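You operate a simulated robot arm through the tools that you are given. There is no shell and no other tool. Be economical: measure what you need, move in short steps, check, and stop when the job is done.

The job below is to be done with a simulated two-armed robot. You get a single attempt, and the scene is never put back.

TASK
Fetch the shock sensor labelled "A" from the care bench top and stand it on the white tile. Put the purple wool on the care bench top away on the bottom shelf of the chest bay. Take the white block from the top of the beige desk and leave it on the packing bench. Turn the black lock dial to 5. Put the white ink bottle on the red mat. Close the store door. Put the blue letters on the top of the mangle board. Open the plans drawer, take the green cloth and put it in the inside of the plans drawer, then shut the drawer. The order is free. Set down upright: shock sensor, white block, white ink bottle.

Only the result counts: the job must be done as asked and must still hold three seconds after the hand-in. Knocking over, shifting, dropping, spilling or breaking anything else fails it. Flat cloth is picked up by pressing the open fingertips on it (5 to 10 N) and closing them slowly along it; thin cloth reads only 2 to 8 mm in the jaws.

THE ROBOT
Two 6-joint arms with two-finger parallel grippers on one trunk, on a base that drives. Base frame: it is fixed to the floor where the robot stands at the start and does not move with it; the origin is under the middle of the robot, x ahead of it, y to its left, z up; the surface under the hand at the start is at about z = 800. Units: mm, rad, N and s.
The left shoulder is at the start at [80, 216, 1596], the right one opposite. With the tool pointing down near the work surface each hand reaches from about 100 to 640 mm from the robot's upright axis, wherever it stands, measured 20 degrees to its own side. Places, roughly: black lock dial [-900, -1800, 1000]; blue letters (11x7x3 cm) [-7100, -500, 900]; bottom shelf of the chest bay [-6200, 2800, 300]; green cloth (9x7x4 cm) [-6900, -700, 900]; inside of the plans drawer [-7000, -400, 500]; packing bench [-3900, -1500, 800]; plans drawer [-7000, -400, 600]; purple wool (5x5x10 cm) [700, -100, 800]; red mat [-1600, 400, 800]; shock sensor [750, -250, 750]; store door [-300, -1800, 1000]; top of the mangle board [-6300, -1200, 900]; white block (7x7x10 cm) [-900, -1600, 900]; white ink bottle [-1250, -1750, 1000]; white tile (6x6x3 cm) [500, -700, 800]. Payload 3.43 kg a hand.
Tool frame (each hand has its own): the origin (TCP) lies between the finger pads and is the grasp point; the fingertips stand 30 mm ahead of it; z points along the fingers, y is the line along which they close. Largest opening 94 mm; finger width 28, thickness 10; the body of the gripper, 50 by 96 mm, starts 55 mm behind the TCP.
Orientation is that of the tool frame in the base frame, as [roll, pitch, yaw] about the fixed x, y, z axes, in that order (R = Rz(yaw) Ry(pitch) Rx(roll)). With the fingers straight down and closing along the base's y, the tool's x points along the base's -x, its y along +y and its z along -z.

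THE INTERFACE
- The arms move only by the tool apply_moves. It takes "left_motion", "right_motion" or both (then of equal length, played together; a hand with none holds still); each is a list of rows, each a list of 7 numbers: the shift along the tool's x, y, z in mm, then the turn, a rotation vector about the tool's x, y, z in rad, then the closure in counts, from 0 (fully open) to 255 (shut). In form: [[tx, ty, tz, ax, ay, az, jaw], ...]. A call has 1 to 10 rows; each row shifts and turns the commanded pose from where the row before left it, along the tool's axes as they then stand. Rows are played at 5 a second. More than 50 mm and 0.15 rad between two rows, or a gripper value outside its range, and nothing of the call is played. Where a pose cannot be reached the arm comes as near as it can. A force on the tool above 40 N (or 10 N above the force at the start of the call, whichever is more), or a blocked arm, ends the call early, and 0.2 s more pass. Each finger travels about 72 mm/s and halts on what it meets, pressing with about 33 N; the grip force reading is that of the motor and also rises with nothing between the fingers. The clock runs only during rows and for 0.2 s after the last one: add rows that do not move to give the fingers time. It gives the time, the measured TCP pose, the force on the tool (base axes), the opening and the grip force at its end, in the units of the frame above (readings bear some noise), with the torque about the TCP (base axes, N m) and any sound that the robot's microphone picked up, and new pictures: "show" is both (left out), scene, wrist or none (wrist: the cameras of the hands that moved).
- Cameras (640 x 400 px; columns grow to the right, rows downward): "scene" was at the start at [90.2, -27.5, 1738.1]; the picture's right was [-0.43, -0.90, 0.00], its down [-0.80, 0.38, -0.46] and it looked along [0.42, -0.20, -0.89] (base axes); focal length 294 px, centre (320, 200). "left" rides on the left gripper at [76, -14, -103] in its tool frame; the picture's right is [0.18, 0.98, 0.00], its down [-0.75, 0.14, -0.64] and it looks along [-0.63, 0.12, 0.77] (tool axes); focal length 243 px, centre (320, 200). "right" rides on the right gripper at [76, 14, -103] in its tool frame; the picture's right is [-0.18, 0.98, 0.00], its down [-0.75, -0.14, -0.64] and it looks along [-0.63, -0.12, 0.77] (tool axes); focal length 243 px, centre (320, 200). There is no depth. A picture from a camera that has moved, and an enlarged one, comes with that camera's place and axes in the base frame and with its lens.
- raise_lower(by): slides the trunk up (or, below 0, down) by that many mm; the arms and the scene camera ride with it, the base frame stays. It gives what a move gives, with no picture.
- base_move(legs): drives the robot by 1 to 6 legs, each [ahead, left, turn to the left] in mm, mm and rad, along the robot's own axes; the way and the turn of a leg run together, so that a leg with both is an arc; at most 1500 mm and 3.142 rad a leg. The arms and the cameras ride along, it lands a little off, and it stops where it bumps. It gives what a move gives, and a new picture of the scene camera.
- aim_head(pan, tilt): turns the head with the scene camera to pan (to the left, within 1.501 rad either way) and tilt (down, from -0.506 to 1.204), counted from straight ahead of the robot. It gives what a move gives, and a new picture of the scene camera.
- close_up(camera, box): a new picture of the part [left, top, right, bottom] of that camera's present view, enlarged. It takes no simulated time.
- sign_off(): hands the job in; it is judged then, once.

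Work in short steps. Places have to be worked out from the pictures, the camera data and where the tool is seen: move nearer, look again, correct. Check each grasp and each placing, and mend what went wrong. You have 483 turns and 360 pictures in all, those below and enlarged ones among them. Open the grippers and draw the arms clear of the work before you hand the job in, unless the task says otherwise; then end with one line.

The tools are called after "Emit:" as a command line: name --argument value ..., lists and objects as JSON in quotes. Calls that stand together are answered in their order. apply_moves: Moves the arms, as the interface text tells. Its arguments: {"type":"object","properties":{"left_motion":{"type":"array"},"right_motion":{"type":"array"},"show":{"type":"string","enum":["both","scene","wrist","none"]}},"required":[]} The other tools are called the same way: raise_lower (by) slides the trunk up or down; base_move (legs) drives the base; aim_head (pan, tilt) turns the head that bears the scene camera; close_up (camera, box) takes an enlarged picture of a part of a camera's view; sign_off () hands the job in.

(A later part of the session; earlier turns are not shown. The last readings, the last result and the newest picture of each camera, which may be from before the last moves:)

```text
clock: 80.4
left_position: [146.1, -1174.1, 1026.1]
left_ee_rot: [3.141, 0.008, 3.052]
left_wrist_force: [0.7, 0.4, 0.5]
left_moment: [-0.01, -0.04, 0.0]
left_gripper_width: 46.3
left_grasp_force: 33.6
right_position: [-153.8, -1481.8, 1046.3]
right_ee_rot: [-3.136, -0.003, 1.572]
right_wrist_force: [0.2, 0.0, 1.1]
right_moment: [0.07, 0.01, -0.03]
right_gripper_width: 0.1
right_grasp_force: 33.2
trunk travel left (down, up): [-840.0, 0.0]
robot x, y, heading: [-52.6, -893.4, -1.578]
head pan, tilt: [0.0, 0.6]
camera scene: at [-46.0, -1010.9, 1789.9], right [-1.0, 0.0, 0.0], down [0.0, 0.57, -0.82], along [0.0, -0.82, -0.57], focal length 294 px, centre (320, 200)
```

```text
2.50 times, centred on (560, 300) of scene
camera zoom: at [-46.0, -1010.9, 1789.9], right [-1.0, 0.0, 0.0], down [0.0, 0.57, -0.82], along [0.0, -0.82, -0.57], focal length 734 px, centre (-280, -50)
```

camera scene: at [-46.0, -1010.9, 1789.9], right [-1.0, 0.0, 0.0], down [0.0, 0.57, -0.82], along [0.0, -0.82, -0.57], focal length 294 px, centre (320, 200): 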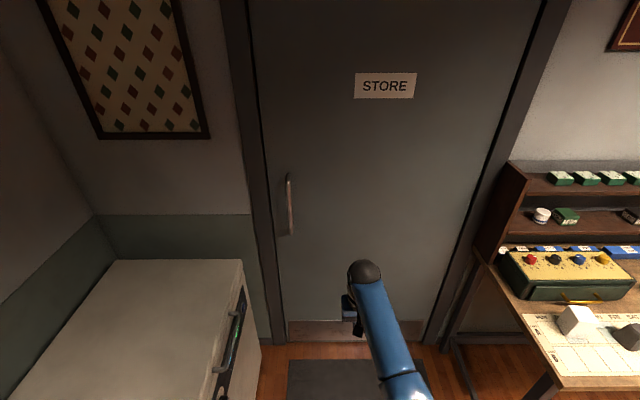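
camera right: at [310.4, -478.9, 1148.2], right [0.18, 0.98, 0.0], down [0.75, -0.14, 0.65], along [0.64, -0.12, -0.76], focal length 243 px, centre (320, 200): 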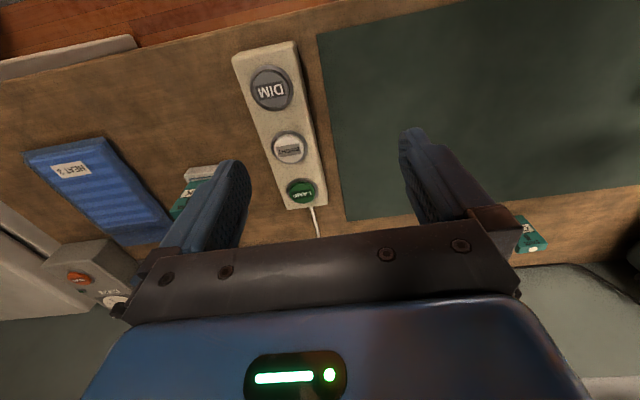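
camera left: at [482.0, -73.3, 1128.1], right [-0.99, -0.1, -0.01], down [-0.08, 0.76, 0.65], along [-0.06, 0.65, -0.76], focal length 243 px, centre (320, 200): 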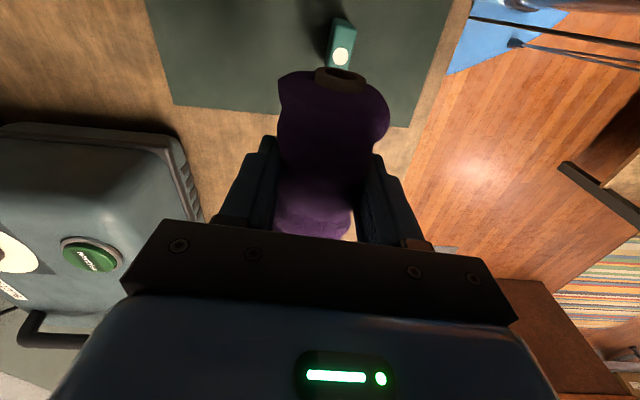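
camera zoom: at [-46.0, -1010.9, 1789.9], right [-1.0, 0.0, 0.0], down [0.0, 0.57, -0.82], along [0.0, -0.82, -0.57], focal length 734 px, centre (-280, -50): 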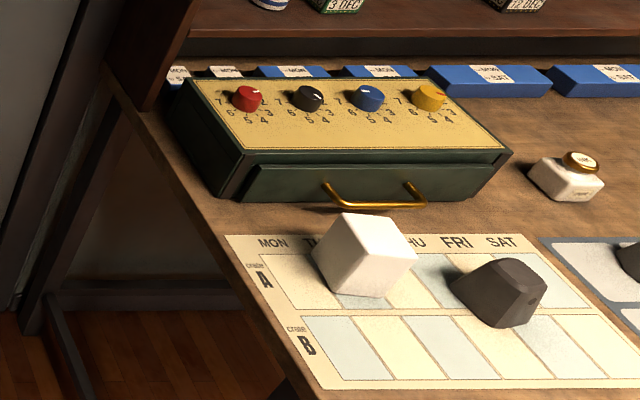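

Door is shut. Triangulation: black dial [-943,-1808,972], ink [-1327,-1731,878], block [-897,-1582,900], desk top ≈850, front edge y≈-1448. I retract the right hand and drive to about x=-720.

Emit:
apply_moves --right_motion '[[20, 0, 0, 0, 0, 0, 255], [20, 0, 0, 0, 0, 0, 255], [20, 0, 0, 0, 0, 0, 255], [20, 0, 0, 0, 0, 0, 255], [20, 0, 0, 0, 0, 0, 255], [20, 0, 0, 0, 0, 0, 255], [20, 0, 0, 0, 0, 0, 255]]' --show "none"

Emit:
base_move --legs '[[0, -670, 0], [180, 0, 0]]'

```text
clock: 82.0
left_position: [147.1, -1172.5, 1026.2]
left_ee_rot: [-3.139, 0.01, 3.053]
left_wrist_force: [0.0, -0.2, -0.5]
left_moment: [-0.05, -0.01, 0.01]
left_gripper_width: 46.7
left_grasp_force: 32.7
right_position: [-153.7, -1339.6, 1045.7]
right_ee_rot: [-3.136, -0.002, 1.573]
right_wrist_force: [0.3, 0.0, -0.1]
right_moment: [-0.04, -0.02, -0.01]
right_gripper_width: 0.0
right_grasp_force: 32.9
trunk travel left (down, up): [-840.0, 0.0]
robot x, y, heading: [-47.8, -888.4, -1.576]
head pan, tilt: [0.0, 0.6]
```

```text
clock: 86.8
left_position: [-529.9, -1343.9, 1026.4]
left_ee_rot: [-3.139, 0.011, 3.05]
left_wrist_force: [-0.6, -0.4, -0.1]
left_moment: [-0.01, 0.0, 0.04]
left_gripper_width: 46.3
left_grasp_force: 33.0
right_position: [-830.3, -1511.5, 1045.6]
right_ee_rot: [-3.135, -0.001, 1.572]
right_wrist_force: [0.0, 0.0, 0.2]
right_moment: [0.01, 0.0, -0.03]
right_gripper_width: 0.1
right_grasp_force: 33.1
trunk travel left (down, up): [-840.0, 0.0]
robot x, y, heading: [-720.4, -1062.0, -1.574]
head pan, tilt: [0.0, 0.6]
camera scene: at [-722.5, -1179.2, 1790.4], right [-1.0, 0.01, 0.0], down [0.0, 0.56, -0.83], along [0.0, -0.83, -0.56], focal length 294 px, centre (320, 200)
```

scene: 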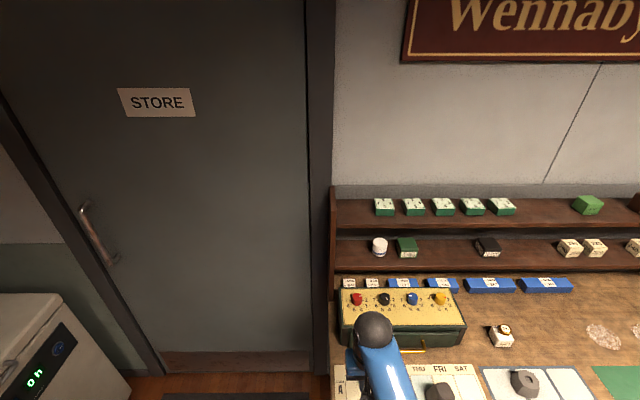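

Emit:
close_up --camera "scene" --box '[330, 280, 470, 365]'

Emit:
close_up --camera "scene" --box '[366, 284, 402, 318]'

Emit:
close_up --camera "right" --box '[0, 0, 640, 400]'

```text
4.57 times, centred on (400, 322) of scene
camera zoom: at [-722.5, -1179.2, 1790.4], right [-1.0, 0.01, 0.0], down [0.0, 0.56, -0.83], along [0.0, -0.83, -0.56], focal length 1342 px, centre (-46, -360)
```

zoom: 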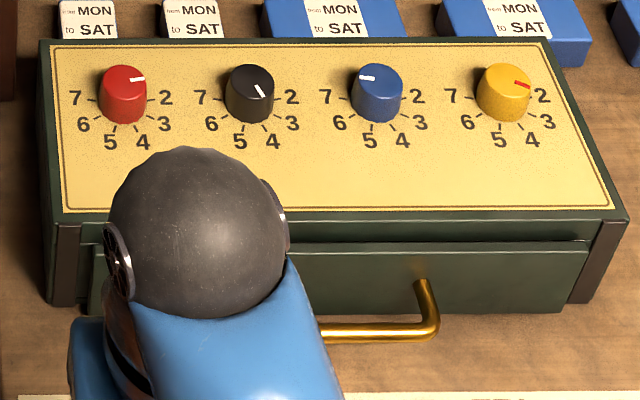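

```text
11.76 times, centred on (384, 301) of scene
camera zoom: at [-722.5, -1179.2, 1790.4], right [-1.0, 0.01, 0.0], down [0.0, 0.56, -0.83], along [0.0, -0.83, -0.56], focal length 3453 px, centre (-433, -988)
```

zoom: 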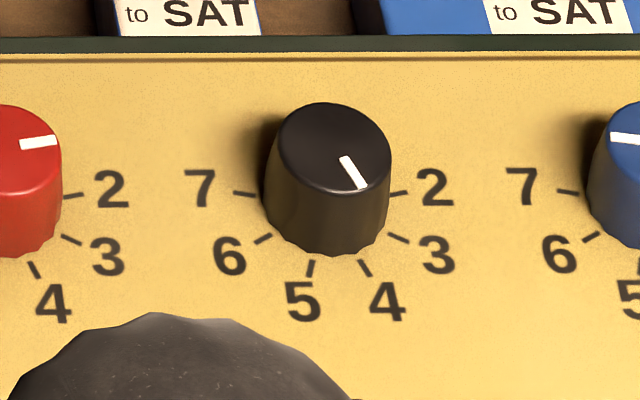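

```text
1.00 times, centred on (320, 200) of right (not enlarged: the box is as wide or as high as the picture)
camera zoom: at [-816.1, -1435.2, 1150.0], right [0.98, -0.18, 0.0], down [-0.14, -0.75, 0.64], along [-0.12, -0.63, -0.77], focal length 243 px, centre (320, 200)
```

zoom: 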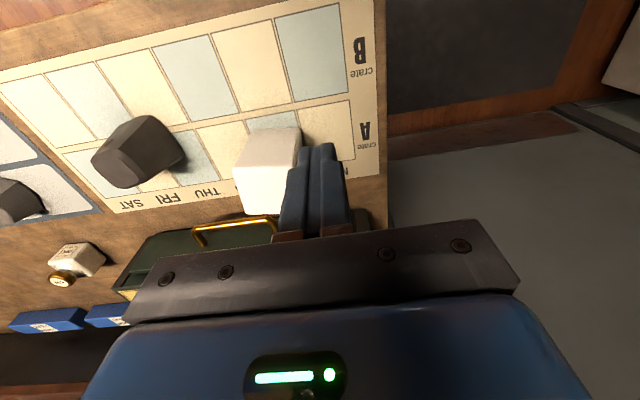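

The black dial is at 4; "5" is one step (2π/7≈0.9 rad) clockwise seen from above. Knob top about [-939,-1802,976]. Drive ahead 120 and open the right hand partly.

Emit:
base_move --legs '[[120, 0, 0]]'

Emit:
apply_moves --right_motion '[[-15, -15, 0, 0, 0, 0, 100], [-20, -15, 0, 0, 0, 0, 90], [-20, -15, 0, 0, 0, 0, 90], [-20, -15, 0, 0, 0, 0, 90], [-20, -15, 0, 0, 0, 0, 90], [-20, -15, 0, 0, 0, 0, 90], [-20, -15, 0, 0, 0, 0, 90]]' --show "wrist"

```text
clock: 88.0
left_position: [-526.2, -1426.1, 1025.5]
left_ee_rot: [-3.14, 0.012, 3.06]
left_wrist_force: [-0.2, -0.4, -0.2]
left_moment: [0.0, -0.02, 0.0]
left_gripper_width: 46.5
left_grasp_force: 32.8
right_position: [-825.1, -1595.0, 1044.6]
right_ee_rot: [-3.14, -0.003, 1.578]
right_wrist_force: [-0.2, 0.3, 0.0]
right_moment: [0.03, 0.01, -0.01]
right_gripper_width: 0.0
right_grasp_force: 33.0
trunk travel left (down, up): [-840.0, 0.0]
robot x, y, heading: [-718.3, -1145.5, -1.572]
head pan, tilt: [0.0, 0.6]
stopped in leg 1: the robot was blocked; the commanded pose is now the measured one
camera scene: at [-720.6, -1263.7, 1790.1], right [-1.0, 0.0, 0.0], down [0.0, 0.56, -0.83], along [0.0, -0.83, -0.56], focal length 294 px, centre (320, 200)
```

scene: 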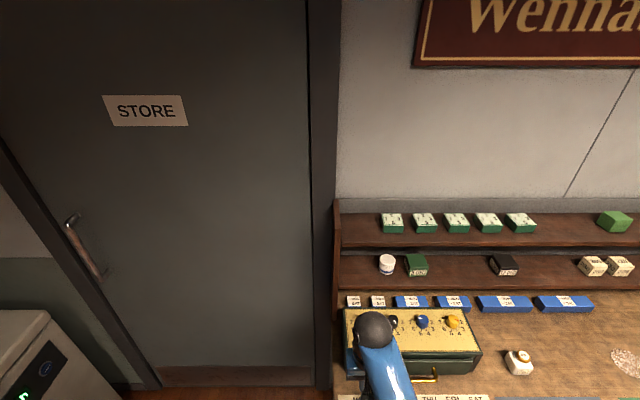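

```text
clock: 89.6
left_position: [-522.8, -1430.2, 1024.5]
left_ee_rot: [-3.141, 0.007, 3.058]
left_wrist_force: [-0.1, 0.7, -1.2]
left_moment: [0.0, 0.0, -0.03]
left_gripper_width: 46.7
left_grasp_force: 33.1
right_position: [-925.0, -1733.5, 1044.8]
right_ee_rot: [-3.137, -0.004, 1.579]
right_wrist_force: [0.1, 0.2, -0.5]
right_moment: [0.0, 0.01, -0.01]
right_gripper_width: 61.0
right_grasp_force: 0.1
trunk travel left (down, up): [-840.0, 0.0]
robot x, y, heading: [-715.6, -1145.0, -1.571]
head pan, tilt: [0.0, 0.6]
camera right: at [-911.9, -1656.8, 1148.5], right [0.98, -0.18, -0.01], down [-0.13, -0.76, 0.64], along [-0.12, -0.63, -0.77], focal length 243 px, centre (320, 200)
```

right: 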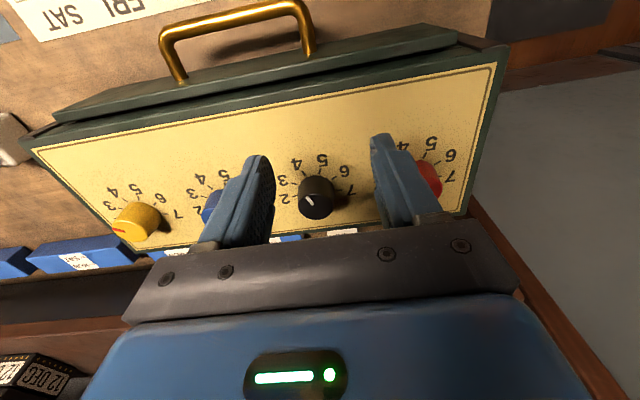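

Blocked at y=-1145, so reach is tight. Raise the hand 40, lower the trunk 90, then move over the knob.

Emit:
apply_moves --right_motion '[[0, -5, -20, 0, 0, 0, 90], [-5, -5, -20, 0, 0, 0, 90], [0, 0, -20, 0, 0, 0, 90]]' --left_motion '[[0, 0, -20, 0, 0, 0, 210], [0, 0, -20, 0, 0, 0, 210], [0, 0, -10, 0, 0, 0, 210]]' --show "none"

Emit:
raise_lower --by -70

Emit:
apply_moves --right_motion '[[-15, -2, 0, 0, 0, 0, 90], [-15, -2, 0, 0, 0, 0, 90], [-15, 0, 0, 0, 0, 0, 90], [-15, 0, 0, 0, 0, 0, 90]]' --show "wrist"

```text
clock: 90.4
left_position: [-522.0, -1426.1, 1054.7]
left_ee_rot: [-3.14, 0.01, 3.059]
left_wrist_force: [0.3, 0.7, 0.1]
left_moment: [-0.02, -0.02, -0.01]
left_gripper_width: 46.5
left_grasp_force: 32.5
left hand out of reach, approached as far as the arm can: row 2, 3
right_position: [-935.4, -1736.9, 1106.9]
right_ee_rot: [-3.136, 0.0, 1.578]
right_wrist_force: [0.1, -0.1, 0.4]
right_moment: [-0.03, 0.03, 0.0]
right_gripper_width: 60.7
right_grasp_force: 0.1
trunk travel left (down, up): [-840.0, 0.0]
robot x, y, heading: [-721.6, -1145.7, -1.566]
head pan, tilt: [0.0, 0.6]
```

```text
clock: 91.5
left_position: [-523.2, -1427.4, 983.8]
left_ee_rot: [-3.141, 0.009, 3.058]
left_wrist_force: [0.6, -0.7, -0.6]
left_moment: [-0.01, 0.0, -0.03]
left_gripper_width: 46.3
left_grasp_force: 33.0
right_position: [-935.1, -1738.0, 1034.0]
right_ee_rot: [-3.135, -0.001, 1.577]
right_wrist_force: [-0.4, 0.2, 0.6]
right_moment: [0.0, 0.0, 0.0]
right_gripper_width: 60.8
right_grasp_force: 0.0
trunk travel left (down, up): [-770.0, 70.0]
robot x, y, heading: [-720.3, -1147.5, -1.564]
head pan, tilt: [0.0, 0.6]
```

```text
clock: 92.5
left_position: [-523.2, -1427.7, 984.5]
left_ee_rot: [-3.139, 0.01, 3.057]
left_wrist_force: [0.2, 0.0, -0.5]
left_moment: [-0.02, -0.04, -0.01]
left_gripper_width: 46.4
left_grasp_force: 32.9
right_position: [-938.8, -1797.4, 1034.4]
right_ee_rot: [-3.138, -0.001, 1.578]
right_wrist_force: [0.4, 0.2, 0.3]
right_moment: [0.04, -0.01, -0.02]
right_gripper_width: 60.8
right_grasp_force: 0.0
trunk travel left (down, up): [-770.0, 70.0]
robot x, y, heading: [-718.5, -1145.0, -1.57]
head pan, tilt: [0.0, 0.6]
camera right: at [-925.0, -1721.2, 1138.2], right [0.98, -0.18, -0.01], down [-0.13, -0.76, 0.64], along [-0.12, -0.63, -0.77], focal length 243 px, centre (320, 200)
```

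right: 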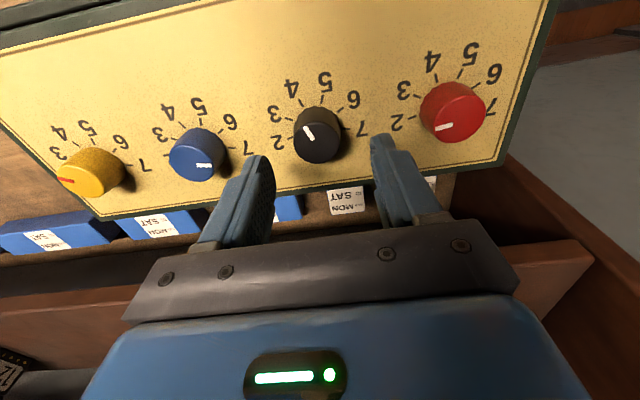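

Knob top judged [-943,-1799,964]. Descend to z≈982 with fingers around it.

Emit:
apply_moves --right_motion '[[-2, -4, 15, 0, 0, 0, 90], [0, 0, 15, 0, 0, 0, 90], [0, 0, 12, 0, 0, 0, 90], [0, 0, 8, 0, 0, 0, 90]]' --show "wrist"

```text
clock: 93.5
left_position: [-522.9, -1425.5, 987.3]
left_ee_rot: [-3.139, 0.008, 3.057]
left_wrist_force: [-0.9, 0.0, -0.6]
left_moment: [-0.02, 0.0, -0.03]
left_gripper_width: 46.3
left_grasp_force: 33.0
right_position: [-943.0, -1798.5, 990.5]
right_ee_rot: [-3.136, 0.011, 1.577]
right_wrist_force: [-1.3, -2.2, 22.8]
right_moment: [0.21, -0.71, -0.2]
right_gripper_width: 60.0
right_grasp_force: 0.1
trunk travel left (down, up): [-770.0, 70.0]
robot x, y, heading: [-717.7, -1144.2, -1.568]
head pan, tilt: [0.0, 0.6]
camera right: at [-928.5, -1721.4, 1093.6], right [0.98, -0.18, 0.0], down [-0.13, -0.75, 0.65], along [-0.12, -0.64, -0.76], focal length 243 px, centre (320, 200)
```

right: 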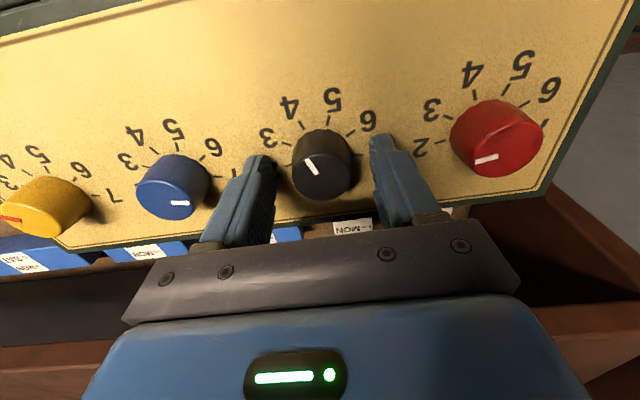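

Panel touched at tip z≈960. Raise 4 and close on the knob.

Emit:
apply_moves --right_motion '[[0, 0, -5, 0, 0, 0, 90], [0, 0, 0, 0, 0, 0, 130], [0, 0, 0, 0, 0, 0, 160], [0, 0, 0, 0, 0, 0, 200], [0, 0, 0, 0, 0, 0, 200]]' --show "wrist"

```text
clock: 94.7
left_position: [-521.9, -1426.4, 984.7]
left_ee_rot: [-3.14, 0.007, 3.058]
left_wrist_force: [1.2, 0.4, 0.0]
left_moment: [0.0, -0.01, 0.01]
left_gripper_width: 46.6
left_grasp_force: 32.6
right_position: [-941.5, -1797.7, 990.9]
right_ee_rot: [-3.134, -0.002, 1.579]
right_wrist_force: [8.2, 4.3, 3.4]
right_moment: [-0.04, -0.38, 0.04]
right_gripper_width: 33.5
right_grasp_force: 45.1
trunk travel left (down, up): [-770.0, 70.0]
robot x, y, heading: [-718.0, -1145.5, -1.572]
head pan, tilt: [0.0, 0.6]
camera right: at [-927.1, -1721.1, 1094.3], right [0.98, -0.18, -0.01], down [-0.13, -0.76, 0.64], along [-0.12, -0.63, -0.77], focal length 243 px, centre (320, 200)
```

right: 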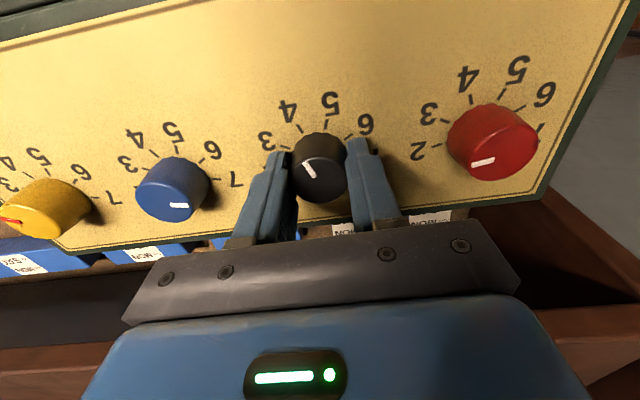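

Gripped (33.5 mm). Turn clockwise seen from above by 0.9 rad about the tool axis.

Emit:
apply_moves --right_motion '[[0, 1, 0, 0, 0, 0.1, 200], [0, 0, 0, 0, 0, 0.15, 200], [0, 0, 0, 0, 0, 0.15, 200], [0, 0, 0, 0, 0, 0.15, 200], [0, 0, 0, 0, 0, 0.15, 200], [0, 0, 0, 0, 0, 0.15, 200], [0, 0, 0, 0, 0, 0.048, 200]]' --show "wrist"

```text
clock: 96.3
left_position: [-523.9, -1426.0, 986.1]
left_ee_rot: [-3.139, 0.01, 3.056]
left_wrist_force: [0.1, 0.1, -0.6]
left_moment: [0.04, 0.0, 0.04]
left_gripper_width: 46.6
left_grasp_force: 32.2
right_position: [-942.7, -1797.3, 990.7]
right_ee_rot: [-3.138, 0.003, 0.678]
right_wrist_force: [3.5, 13.7, -3.9]
right_moment: [0.89, -0.66, 0.02]
right_gripper_width: 33.3
right_grasp_force: 45.7
trunk travel left (down, up): [-770.0, 70.0]
robot x, y, heading: [-719.0, -1143.1, -1.565]
head pan, tilt: [0.0, 0.6]
camera right: at [-873.5, -1760.2, 1094.0], right [0.47, -0.88, 0.0], down [-0.67, -0.36, 0.64], along [-0.57, -0.3, -0.76], focal length 243 px, centre (320, 200)
```

right: 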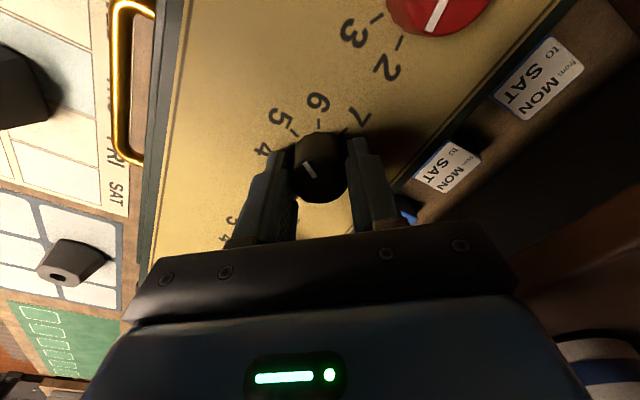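

Pointer now aims near 5. Enlarge to check before releasing.

Emit:
close_up --camera "right" --box '[240, 80, 400, 220]'

```text
2.86 times, centred on (320, 150) of right
camera zoom: at [-873.5, -1760.2, 1094.0], right [0.47, -0.88, 0.0], down [-0.67, -0.36, 0.64], along [-0.57, -0.3, -0.76], focal length 693 px, centre (320, 343)
```

zoom: 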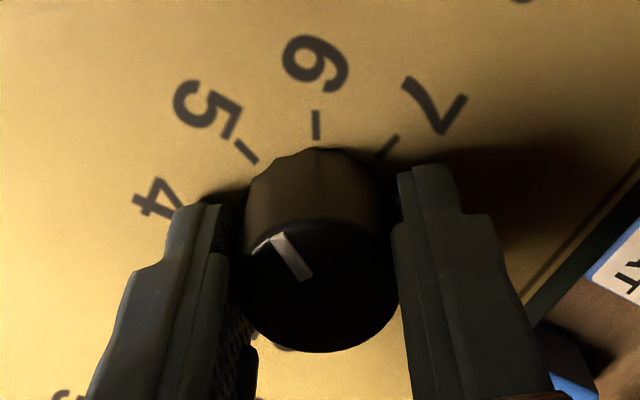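

Release, rise, and check from above.

Emit:
apply_moves --right_motion '[[0, 0, 0, 0, 0, 0, 120], [0, 0, 0, 0, 0, 0, 90], [0, 0, 0, 0, 0, 0, 90], [0, 0, -15, 0, 0, 0, 90], [0, 0, -25, 0, 0, 0, 90], [20, 0, -30, 0, 0, 0, 90], [40, 0, 0, 0, 0, 0, 90], [40, 0, 0, 0, 0, 0, 90]]' --show "wrist"

Emit:
close_up --camera "scene" --box '[335, 295, 475, 375]'

```text
clock: 98.1
left_position: [-522.1, -1427.3, 985.3]
left_ee_rot: [-3.139, 0.009, 3.057]
left_wrist_force: [-0.2, 0.0, -0.2]
left_moment: [0.0, 0.02, 0.0]
left_gripper_width: 46.7
left_grasp_force: 33.2
right_position: [-861.7, -1746.8, 1044.9]
right_ee_rot: [3.142, 0.005, 0.68]
right_wrist_force: [0.0, 0.2, -0.1]
right_moment: [0.01, -0.02, 0.01]
right_gripper_width: 61.1
right_grasp_force: 0.0
right hand out of reach, approached as far as the arm can: row 7, 8
trunk travel left (down, up): [-770.0, 70.0]
robot x, y, heading: [-718.8, -1149.0, -1.568]
head pan, tilt: [0.0, 0.6]
camera right: at [-792.9, -1708.6, 1149.4], right [0.48, -0.88, 0.0], down [-0.67, -0.36, 0.65], along [-0.57, -0.31, -0.76], focal length 243 px, centre (320, 200)
```

right: 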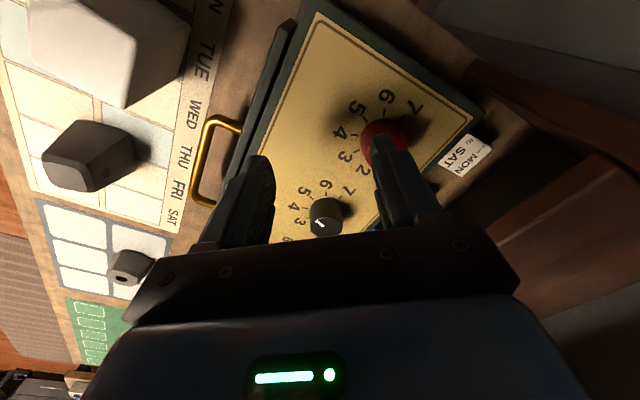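

```text
4.57 times, centred on (405, 335) of scene
camera zoom: at [-714.7, -1264.7, 1720.0], right [-1.0, 0.0, 0.0], down [0.0, 0.56, -0.83], along [0.0, -0.83, -0.56], focal length 1342 px, centre (-69, -417)
```

zoom: 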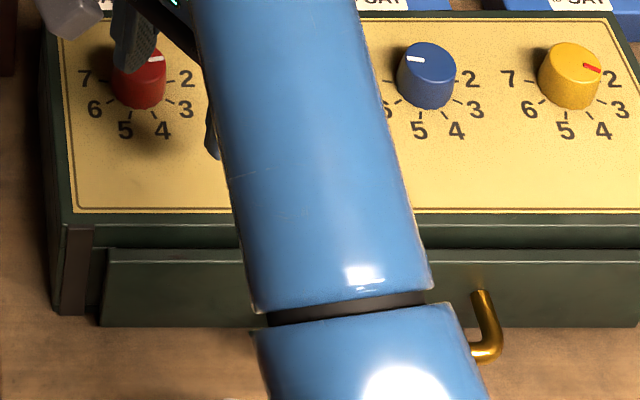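

Emit:
close_up --camera "right" --box '[286, 170, 366, 250]'

```text
5.00 times, centred on (326, 210) of right
camera zoom: at [-792.9, -1708.6, 1149.4], right [0.48, -0.88, 0.0], down [-0.67, -0.36, 0.65], along [-0.57, -0.31, -0.76], focal length 1213 px, centre (290, 150)
```

zoom: 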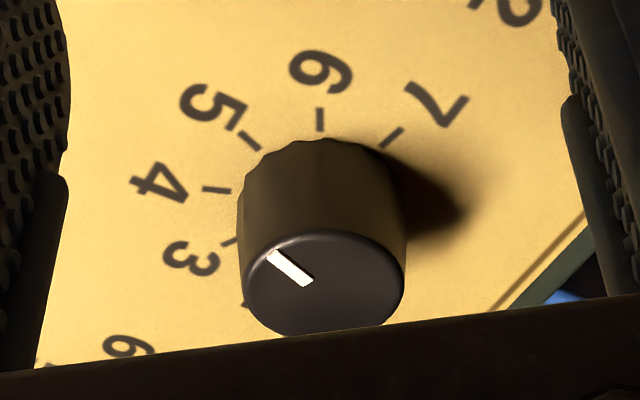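

By the geometry the pointer seems ~8° short of 5. Move the hand aside to the right for a clean top view by the head camera.

Emit:
apply_moves --right_motion '[[-14, -30, -10, 0, 0, -0.1, 90], [-14, -30, -10, 0, 0, -0.1, 90], [-14, -30, -5, 0, 0, -0.1, 90], [-14, -30, 0, 0, 0, 0, 90], [-14, -30, 0, 0, 0, 0, 90], [-14, -30, 0, 0, 0, 0, 90], [-14, -30, 0, 0, 0, 0, 90]]' --show "none"

Emit:
aim_head --pan -0.3 --tilt 0.9

```text
clock: 99.7
left_position: [-524.2, -1426.5, 984.7]
left_ee_rot: [-3.14, 0.011, 3.057]
left_wrist_force: [0.3, -0.5, -1.1]
left_moment: [0.02, 0.0, -0.01]
left_gripper_width: 46.6
left_grasp_force: 32.5
right_position: [-1086.5, -1717.3, 1035.3]
right_ee_rot: [-3.139, 0.002, 0.98]
right_wrist_force: [-0.7, -0.3, -0.8]
right_moment: [0.02, 0.01, -0.01]
right_gripper_width: 60.6
right_grasp_force: 0.1
right hand out of reach, approached as far as the arm can: row 1, 2, 3
trunk travel left (down, up): [-770.0, 70.0]
robot x, y, heading: [-719.9, -1145.8, -1.572]
head pan, tilt: [0.0, 0.6]
```

```text
clock: 100.5
left_position: [-523.4, -1426.2, 984.3]
left_ee_rot: [-3.14, 0.01, 3.058]
left_wrist_force: [0.1, 0.0, -0.6]
left_moment: [0.0, 0.0, 0.01]
left_gripper_width: 46.5
left_grasp_force: 33.3
right_position: [-1085.4, -1717.8, 1036.0]
right_ee_rot: [-3.139, 0.004, 0.981]
right_wrist_force: [0.3, 0.1, 0.1]
right_moment: [-0.01, -0.02, -0.01]
right_gripper_width: 60.6
right_grasp_force: 0.0
trunk travel left (down, up): [-770.0, 70.0]
robot x, y, heading: [-719.0, -1145.0, -1.57]
head pan, tilt: [-0.3, 0.901]
camera scene: at [-738.4, -1249.1, 1695.2], right [-0.96, 0.29, 0.0], down [0.23, 0.75, -0.62], along [-0.18, -0.59, -0.78], focal length 294 px, centre (320, 200)
```

scene: 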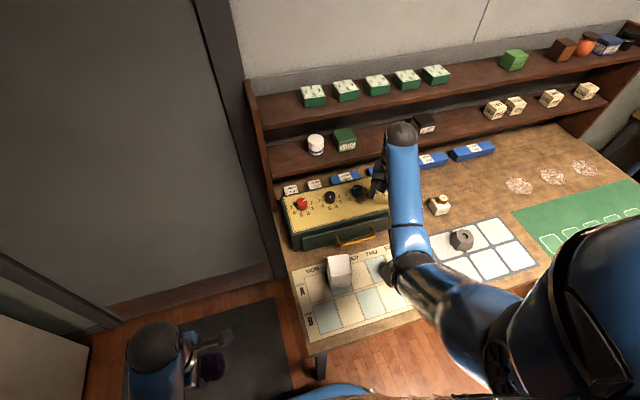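

Emit:
close_up --camera "scene" --box '[312, 180, 348, 214]'

```text
11.76 times, centred on (330, 197) of scene
camera zoom: at [-738.4, -1249.1, 1695.2], right [-0.96, 0.29, 0.0], down [0.23, 0.75, -0.62], along [-0.18, -0.59, -0.78], focal length 3453 px, centre (202, 235)
```

zoom: 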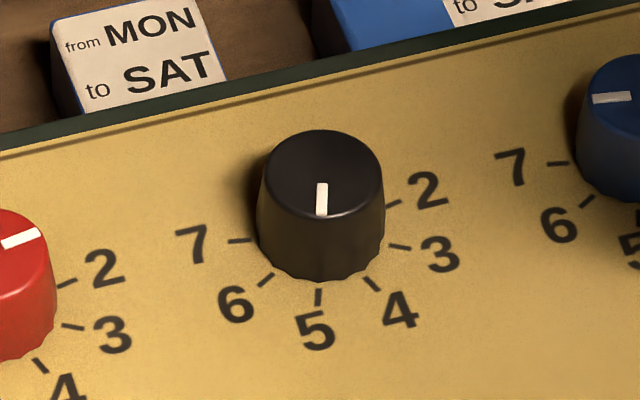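

Pointer is on 5. Next the ink bottle: drive right 370 for the right hand to reach it.

Emit:
apply_moves --right_motion '[[0, 0, -8, 0, 0, -0.15, 60], [10, 0, -8, 0, 0, -0.15, 30], [10, 0, -8, 0, 0, -0.15, 0], [10, 0, -8, 0, 0, -0.15, 0]]' --show "none"

Emit:
base_move --legs '[[-20, 0, 0], [0, -370, 0]]'

Emit:
apply_moves --right_motion '[[0, 0, 0, 0, 0, 0, 0]]' --show "wrist"

```text
clock: 101.5
left_position: [-521.8, -1427.1, 984.4]
left_ee_rot: [-3.141, 0.008, 3.058]
left_wrist_force: [0.0, -0.5, -0.3]
left_moment: [-0.01, 0.02, -0.01]
left_gripper_width: 46.7
left_grasp_force: 32.9
right_position: [-1082.4, -1710.3, 1033.8]
right_ee_rot: [-3.138, 0.001, 1.585]
right_wrist_force: [0.8, 0.6, -1.0]
right_moment: [0.01, 0.01, 0.0]
right_gripper_width: 94.2
right_grasp_force: 0.1
right hand out of reach, approached as far as the arm can: row 1, 2, 3, 4
trunk travel left (down, up): [-770.0, 70.0]
robot x, y, heading: [-716.6, -1145.0, -1.569]
head pan, tilt: [-0.3, 0.901]
```

```text
clock: 104.2
left_position: [-889.6, -1408.6, 984.1]
left_ee_rot: [-3.139, 0.007, 3.057]
left_wrist_force: [-0.2, 0.2, -0.6]
left_moment: [0.01, -0.01, -0.03]
left_gripper_width: 46.6
left_grasp_force: 33.2
right_position: [-1448.2, -1691.2, 1033.5]
right_ee_rot: [-3.135, 0.002, 1.582]
right_wrist_force: [-0.1, 0.4, -0.2]
right_moment: [0.01, 0.02, -0.02]
right_gripper_width: 93.8
right_grasp_force: 0.0
trunk travel left (down, up): [-770.0, 70.0]
robot x, y, heading: [-1085.5, -1128.9, -1.568]
head pan, tilt: [-0.3, 0.901]
camera scene: at [-1102.6, -1229.8, 1695.2], right [-0.96, 0.29, 0.0], down [0.23, 0.75, -0.62], along [-0.18, -0.59, -0.78], focal length 294 px, centre (320, 200)
```

scene: 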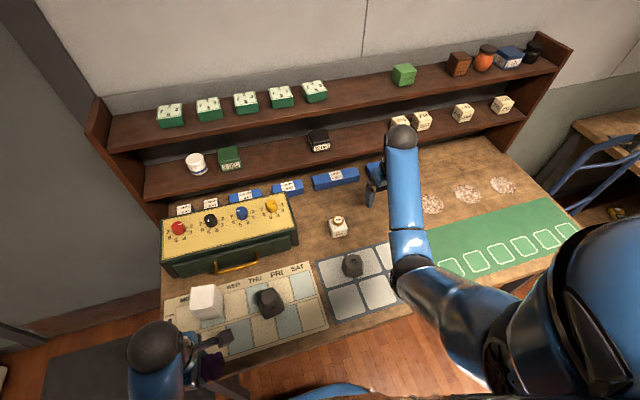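

```text
clock: 104.6
left_position: [-891.4, -1407.4, 985.2]
left_ee_rot: [-3.139, 0.009, 3.058]
left_wrist_force: [0.3, -0.9, 0.6]
left_moment: [0.02, -0.01, 0.01]
left_gripper_width: 46.4
left_grasp_force: 32.5
right_position: [-1452.6, -1692.1, 1033.5]
right_ee_rot: [-3.136, 0.001, 1.581]
right_wrist_force: [1.4, -1.3, -0.1]
right_moment: [-0.01, -0.01, 0.03]
right_gripper_width: 94.0
right_grasp_force: 0.1
trunk travel left (down, up): [-770.0, 70.0]
robot x, y, heading: [-1086.9, -1130.4, -1.567]
head pan, tilt: [-0.3, 0.901]
camera right: at [-1437.3, -1614.7, 1136.9], right [0.98, -0.17, 0.0], down [-0.13, -0.75, 0.64], along [-0.12, -0.63, -0.77], focal length 243 px, centre (320, 200)
```

right: 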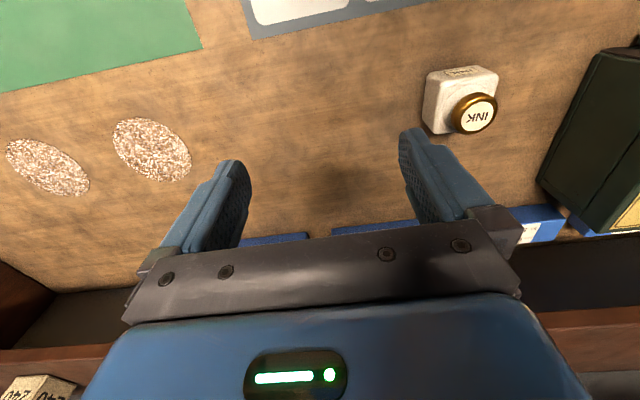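

Ink bottle about [-1310,-1728]. Bring the right hand over it.

Emit:
apply_moves --right_motion '[[-9, 35, 0, 0, 0, 0, 0], [-9, 35, 10, 0, 0, 0, 0], [-9, 36, 15, 0, 0, 0, 0], [-9, 36, 15, 0, 0, 0, 0]]' --show "wrist"

```text
clock: 105.6
left_position: [-890.0, -1407.0, 984.7]
left_ee_rot: [-3.139, 0.009, 3.058]
left_wrist_force: [1.5, 0.3, -0.4]
left_moment: [0.0, 0.01, -0.02]
left_gripper_width: 46.6
left_grasp_force: 33.5
right_position: [-1308.1, -1725.2, 991.7]
right_ee_rot: [-3.134, 0.0, 1.579]
right_wrist_force: [0.4, 0.4, -0.7]
right_moment: [-0.01, 0.01, -0.01]
right_gripper_width: 93.9
right_grasp_force: 0.1
trunk travel left (down, up): [-770.0, 70.0]
robot x, y, heading: [-1085.8, -1127.7, -1.566]
head pan, tilt: [-0.3, 0.901]
camera right: at [-1293.3, -1649.7, 1096.6], right [0.98, -0.17, -0.01], down [-0.13, -0.75, 0.64], along [-0.12, -0.63, -0.77], focal length 243 px, centre (320, 200)
```

right: 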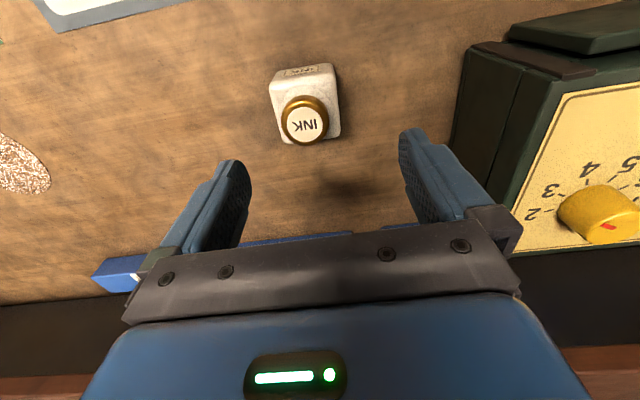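

Bottle centre about [-1319,-1717], cap top ≈918. Adjust and descend partly.

Emit:
apply_moves --right_motion '[[8, -11, 0, 0, 0, 0, 0], [0, 0, 20, 0, 0, 0, 0], [0, 0, 20, 0, 0, 0, 0]]' --show "wrist"

```text
clock: 106.4
left_position: [-890.2, -1408.0, 984.9]
left_ee_rot: [-3.141, 0.008, 3.057]
left_wrist_force: [0.7, -0.5, 0.0]
left_moment: [0.01, -0.02, 0.03]
left_gripper_width: 46.4
left_grasp_force: 32.8
right_position: [-1320.2, -1719.7, 953.0]
right_ee_rot: [-3.138, 0.001, 1.582]
right_wrist_force: [0.1, 0.1, 0.0]
right_moment: [0.01, -0.01, 0.03]
right_gripper_width: 94.0
right_grasp_force: 0.0
trunk travel left (down, up): [-770.0, 70.0]
robot x, y, heading: [-1084.3, -1127.4, -1.574]
head pan, tilt: [-0.3, 0.901]
camera right: at [-1305.3, -1641.8, 1056.3], right [0.98, -0.17, -0.01], down [-0.13, -0.75, 0.64], along [-0.12, -0.63, -0.77], focal length 243 px, centre (320, 200)
```

right: 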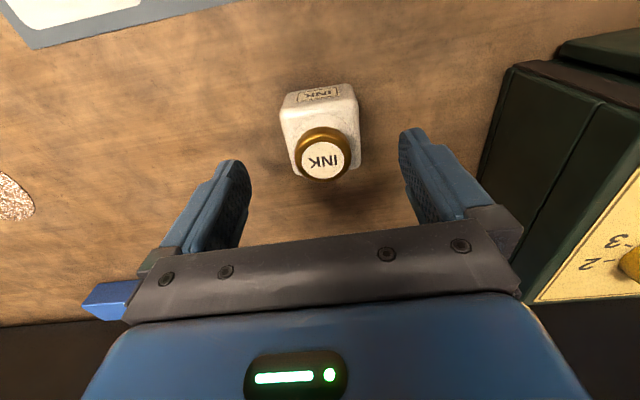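

Aligned. Descend to z≈888.

Emit:
apply_moves --right_motion '[[0, 1, 20, 0, 0, 0, 0], [0, 0, 20, 0, 0, 0, 0], [0, 0, 15, 0, 0, 0, 0], [0, 0, 8, 0, 0, 0, 0]]' --show "wrist"

```text
clock: 107.4
left_position: [-890.9, -1406.6, 986.0]
left_ee_rot: [-3.139, 0.009, 3.058]
left_wrist_force: [-0.5, 0.1, -0.5]
left_moment: [-0.05, -0.02, -0.05]
left_gripper_width: 46.5
left_grasp_force: 32.2
right_position: [-1318.8, -1717.5, 891.1]
right_ee_rot: [-3.136, 0.006, 1.581]
right_wrist_force: [-1.6, -0.4, 4.2]
right_moment: [0.0, -0.24, -0.04]
right_gripper_width: 93.8
right_grasp_force: 0.1
trunk travel left (down, up): [-770.0, 70.0]
robot x, y, heading: [-1084.5, -1126.6, -1.567]
head pan, tilt: [-0.3, 0.901]
camera right: at [-1305.4, -1640.8, 994.0], right [0.98, -0.17, 0.0], down [-0.13, -0.75, 0.65], along [-0.12, -0.64, -0.76], focal length 243 px, centre (320, 200)
```

right: 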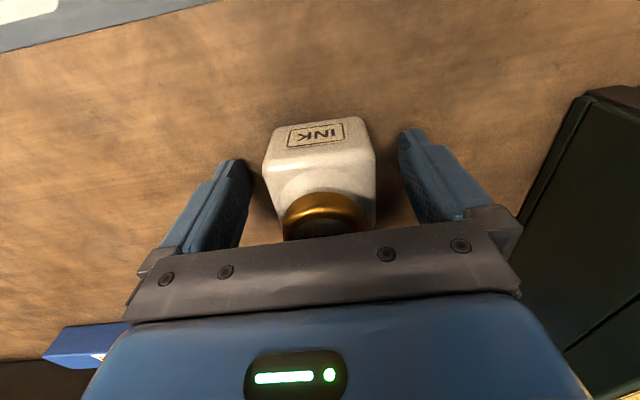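

Tips just touch the desk (z≈860). Raise 5 and close gradually.

Emit:
apply_moves --right_motion '[[0, 0, -5, 0, 0, 0, 40], [0, 0, 0, 0, 0, 0, 80], [0, 0, 0, 0, 0, 0, 100], [0, 0, 0, 0, 0, 0, 120], [0, 0, 0, 0, 0, 0, 150], [0, 0, 0, 0, 0, 0, 190], [0, 0, 0, 0, 0, 0, 190]]' --show "wrist"

```text
clock: 109.0
left_position: [-891.0, -1406.8, 984.5]
left_ee_rot: [-3.139, 0.009, 3.058]
left_wrist_force: [0.5, -0.5, -0.1]
left_moment: [-0.03, 0.03, -0.05]
left_gripper_width: 46.5
left_grasp_force: 32.8
right_position: [-1320.3, -1716.6, 893.5]
right_ee_rot: [-3.137, 0.002, 1.582]
right_wrist_force: [-0.4, 0.3, 0.7]
right_moment: [-0.01, -0.03, 0.0]
right_gripper_width: 55.4
right_grasp_force: 32.4
trunk travel left (down, up): [-770.0, 70.0]
robot x, y, heading: [-1087.1, -1128.4, -1.571]
head pan, tilt: [-0.3, 0.901]
camera right: at [-1305.5, -1641.2, 998.1], right [0.98, -0.17, -0.01], down [-0.13, -0.75, 0.64], along [-0.12, -0.63, -0.77], focal length 243 px, centre (320, 200)
```

right: 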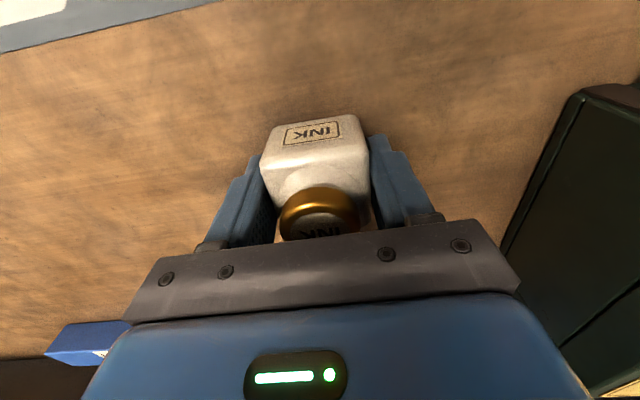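

Held (55 mm). Lift gently and retract toward the body, raise trunk.

Emit:
apply_moves --right_motion '[[0, 0, -8, 0, 0, 0, 190], [0, 0, -18, 0, 0, 0, 190], [0, 0, -25, 0, 0, 0, 190], [0, 0, -25, 0, 0, 0, 190], [0, 0, -25, 0, 0, 0, 190], [10, 0, -10, 0, 0, 0, 190]]' --show "wrist"

Emit:
raise_lower --by 70

Emit:
apply_moves --right_motion '[[20, 5, 0, 0, 0, 0, 190], [25, 5, 0, 0, 0, 0, 190], [25, 5, 0, 0, 0, 0, 190], [25, 5, 0, 0, 0, 0, 190], [25, 5, 0, 0, 0, 0, 190], [25, 5, 0, 0, 0, 0, 190], [25, 5, 0, 0, 0, 0, 190], [25, 5, 0, 0, 0, 0, 190], [20, 5, 0, 0, 0, 0, 190]]' --show "none"

```text
clock: 110.4
left_position: [-890.5, -1407.6, 985.8]
left_ee_rot: [-3.14, 0.009, 3.058]
left_wrist_force: [0.1, 0.0, -0.3]
left_moment: [-0.03, 0.0, -0.01]
left_gripper_width: 46.3
left_grasp_force: 33.1
right_position: [-1319.8, -1708.9, 1003.7]
right_ee_rot: [-3.137, 0.001, 1.579]
right_wrist_force: [-0.7, 0.3, -0.9]
right_moment: [-0.01, 0.05, 0.0]
right_gripper_width: 55.6
right_grasp_force: 32.6
trunk travel left (down, up): [-770.0, 70.0]
robot x, y, heading: [-1089.3, -1127.5, -1.571]
head pan, tilt: [-0.3, 0.901]
camera right: at [-1305.3, -1631.2, 1109.1], right [0.98, -0.17, -0.01], down [-0.13, -0.75, 0.64], along [-0.12, -0.63, -0.77], focal length 243 px, centre (320, 200)
```

right: 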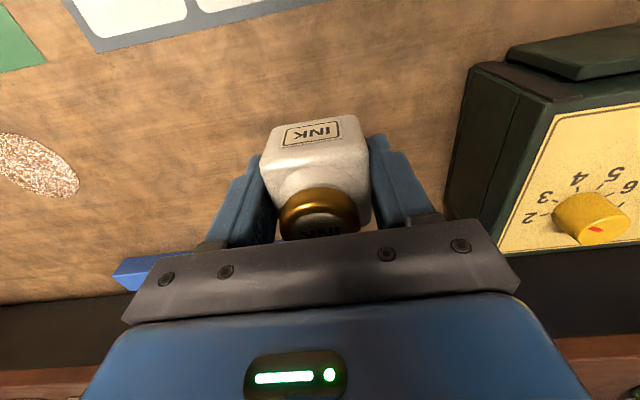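

```text
clock: 111.5
left_position: [-890.5, -1408.6, 1055.9]
left_ee_rot: [-3.139, 0.009, 3.058]
left_wrist_force: [0.4, -0.1, 0.9]
left_moment: [-0.01, 0.01, 0.04]
left_gripper_width: 46.5
left_grasp_force: 33.0
right_position: [-1319.3, -1708.9, 1074.4]
right_ee_rot: [-3.137, -0.001, 1.583]
right_wrist_force: [-0.4, -0.3, -1.1]
right_moment: [-0.03, 0.02, -0.04]
right_gripper_width: 55.5
right_grasp_force: 33.4
trunk travel left (down, up): [-840.0, 0.0]
robot x, y, heading: [-1085.5, -1128.3, -1.569]
head pan, tilt: [-0.3, 0.901]
```

```text
clock: 113.5
left_position: [-890.8, -1406.2, 1055.3]
left_ee_rot: [-3.138, 0.007, 3.059]
left_wrist_force: [-0.2, 0.3, -0.4]
left_moment: [-0.02, 0.01, -0.01]
left_gripper_width: 46.6
left_grasp_force: 33.0
right_position: [-1276.4, -1501.3, 1042.4]
right_ee_rot: [-3.136, 0.005, 1.582]
right_wrist_force: [-0.2, 0.2, 0.1]
right_moment: [0.04, -0.01, -0.01]
right_gripper_width: 55.4
right_grasp_force: 32.9
right hand out of reach, approached as far as the arm can: row 3, 4, 5, 6, 7
trunk travel left (down, up): [-840.0, 0.0]
robot x, y, heading: [-1089.8, -1128.3, -1.569]
head pan, tilt: [-0.3, 0.901]
```

Back off 450 and turn left in place to face +y, watching the view.

Emit:
base_move --legs '[[-450, 0, 0], [0, 0, 1.571]]'

Emit:
aim_head --pan 1.2 --tilt 0.5

```text
clock: 120.0
left_position: [-805.7, -481.4, 1055.3]
left_ee_rot: [-3.141, 0.009, -1.654]
left_wrist_force: [0.4, -0.4, -0.7]
left_moment: [0.0, 0.0, -0.04]
left_gripper_width: 46.3
left_grasp_force: 33.1
right_position: [-711.2, -867.8, 1041.7]
right_ee_rot: [-3.136, 0.003, -3.129]
right_wrist_force: [-0.1, -1.1, -1.5]
right_moment: [-0.02, -0.03, -0.02]
right_gripper_width: 55.7
right_grasp_force: 33.1
trunk travel left (down, up): [-840.0, 0.0]
robot x, y, heading: [-1086.8, -673.7, 0.001]
head pan, tilt: [-0.3, 0.901]
camera scene: at [-981.5, -699.2, 1765.2], right [-0.29, -0.96, 0.0], down [-0.75, 0.23, -0.62], along [0.59, -0.18, -0.78], focal length 294 px, centre (320, 200)
```

scene: 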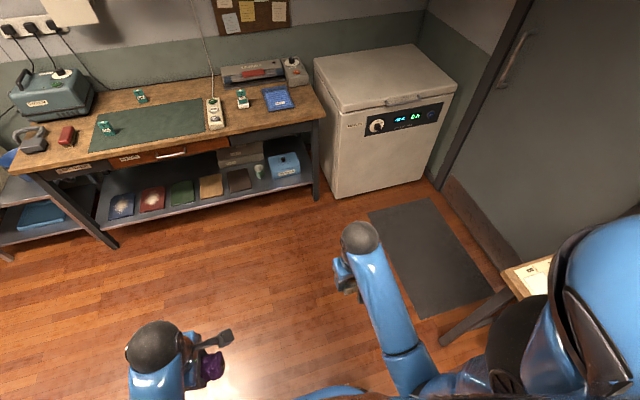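

```text
clock: 121.6
left_position: [-804.1, -481.1, 1055.5]
left_ee_rot: [-3.14, 0.008, -1.653]
left_wrist_force: [-0.3, 0.1, -0.6]
left_moment: [0.02, -0.02, -0.01]
left_gripper_width: 46.1
left_grasp_force: 33.5
right_position: [-710.9, -866.9, 1041.8]
right_ee_rot: [-3.137, 0.004, -3.13]
right_wrist_force: [-0.6, -0.1, -0.5]
right_moment: [0.0, -0.01, -0.01]
right_gripper_width: 55.7
right_grasp_force: 33.5
trunk travel left (down, up): [-840.0, 0.0]
robot x, y, heading: [-1085.6, -677.4, 0.002]
head pan, tilt: [1.201, 0.499]
camera scene: at [-1021.0, -591.9, 1799.0], right [0.93, -0.36, 0.0], down [-0.17, -0.45, -0.88], along [0.32, 0.82, -0.48], focal length 294 px, centre (320, 200)
```

scene: 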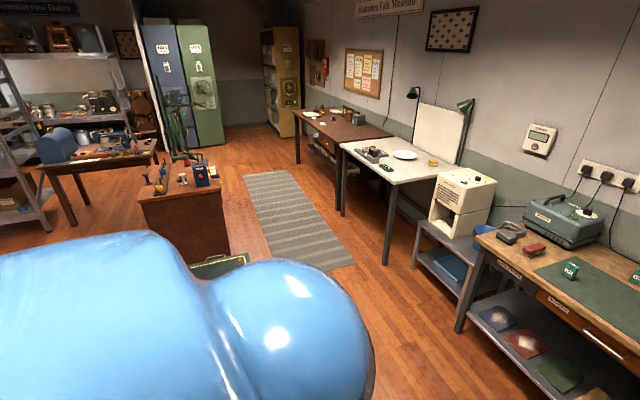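

Turn left a further 1.57 to face +y and look.

Emit:
base_move --legs '[[0, 0, 1.571]]'

Emit:
aim_head --pan 0.4 --tilt 0.6

```text
clock: 125.9
left_position: [-1282.2, -397.1, 1055.4]
left_ee_rot: [-3.141, 0.008, -0.081]
left_wrist_force: [-0.2, 1.5, -0.3]
left_moment: [0.05, 0.0, -0.02]
left_gripper_width: 46.4
left_grasp_force: 33.0
right_position: [-896.9, -302.0, 1040.9]
right_ee_rot: [-3.136, 0.002, -1.558]
right_wrist_force: [-0.4, 1.7, 0.0]
right_moment: [0.01, 0.01, 0.0]
right_gripper_width: 55.6
right_grasp_force: 33.3
trunk travel left (down, up): [-840.0, 0.0]
robot x, y, heading: [-1086.2, -676.2, 1.574]
head pan, tilt: [1.201, 0.499]
camera scene: at [-1168.8, -614.1, 1799.1], right [0.36, 0.93, 0.0], down [0.45, -0.17, -0.88], along [-0.82, 0.31, -0.48], focal length 294 px, centre (320, 200)
```

scene: 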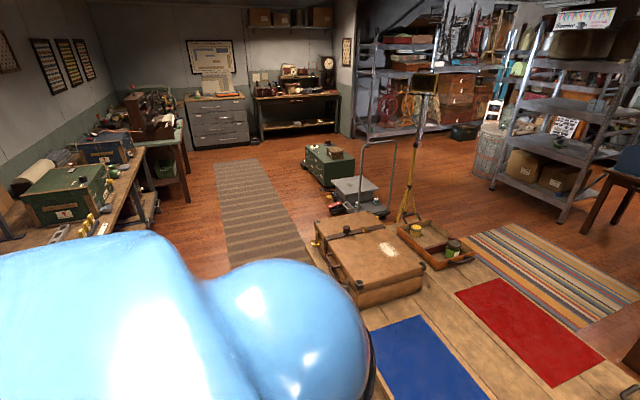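

```text
clock: 127.0
left_position: [-1282.1, -396.5, 1055.4]
left_ee_rot: [-3.14, 0.01, -0.08]
left_wrist_force: [0.3, 0.7, -0.4]
left_moment: [-0.04, 0.02, -0.02]
left_gripper_width: 46.5
left_grasp_force: 33.3
right_position: [-898.7, -301.9, 1041.7]
right_ee_rot: [-3.137, 0.004, -1.557]
right_wrist_force: [-0.1, -0.2, -0.7]
right_moment: [-0.03, 0.0, -0.04]
right_gripper_width: 55.6
right_grasp_force: 33.0
trunk travel left (down, up): [-840.0, 0.0]
robot x, y, heading: [-1085.1, -675.2, 1.574]
head pan, tilt: [0.4, 0.6]
camera scene: at [-1118.9, -565.3, 1790.0], right [0.92, 0.39, 0.0], down [0.22, -0.52, -0.83], along [-0.33, 0.76, -0.56], focal length 294 px, centre (320, 200)
```

scene: 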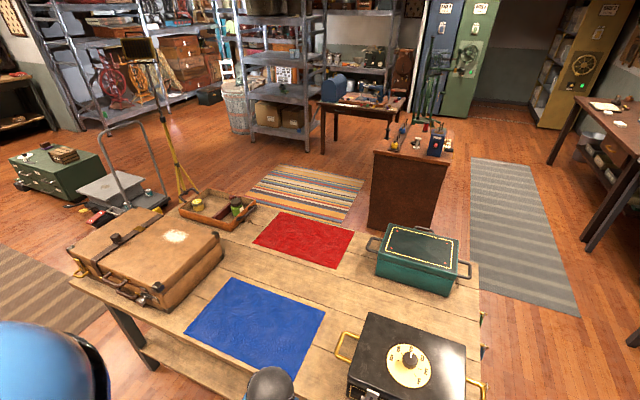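

The red mat is at about [-1633,426], near the far (+y) side of that table (y≈-270…540). I drive around its right end: right 800, ahead, then come to the far side.

Emit:
base_move --legs '[[0, -800, 0], [900, 0, 0], [880, 0, 0]]'

```text
clock: 139.9
left_position: [-501.7, 1395.1, 1054.2]
left_ee_rot: [-3.14, 0.011, -0.068]
left_wrist_force: [0.2, 0.4, 0.5]
left_moment: [0.03, 0.06, -0.02]
left_gripper_width: 46.6
left_grasp_force: 33.2
right_position: [-117.2, 1494.6, 1042.0]
right_ee_rot: [-3.137, 0.004, -1.545]
right_wrist_force: [0.0, 0.6, -0.3]
right_moment: [0.0, 0.01, 0.0]
right_gripper_width: 55.7
right_grasp_force: 33.0
trunk travel left (down, up): [-840.0, 0.0]
robot x, y, heading: [-299.7, 1117.3, 1.586]
head pan, tilt: [0.4, 0.6]
camera scene: at [-336.2, 1227.4, 1790.1], right [0.91, 0.41, 0.0], down [0.23, -0.52, -0.83], along [-0.33, 0.75, -0.56], focal length 294 px, centre (320, 200)
```

scene: 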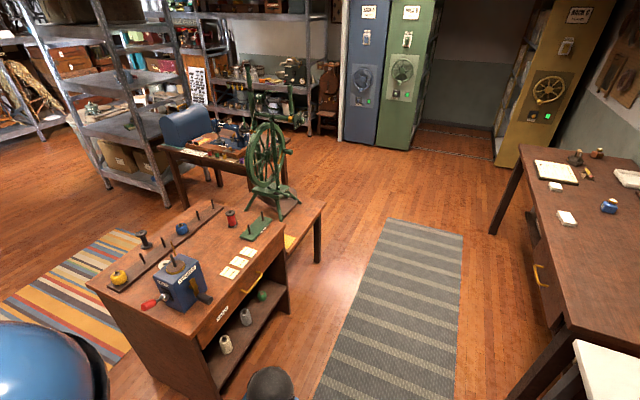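

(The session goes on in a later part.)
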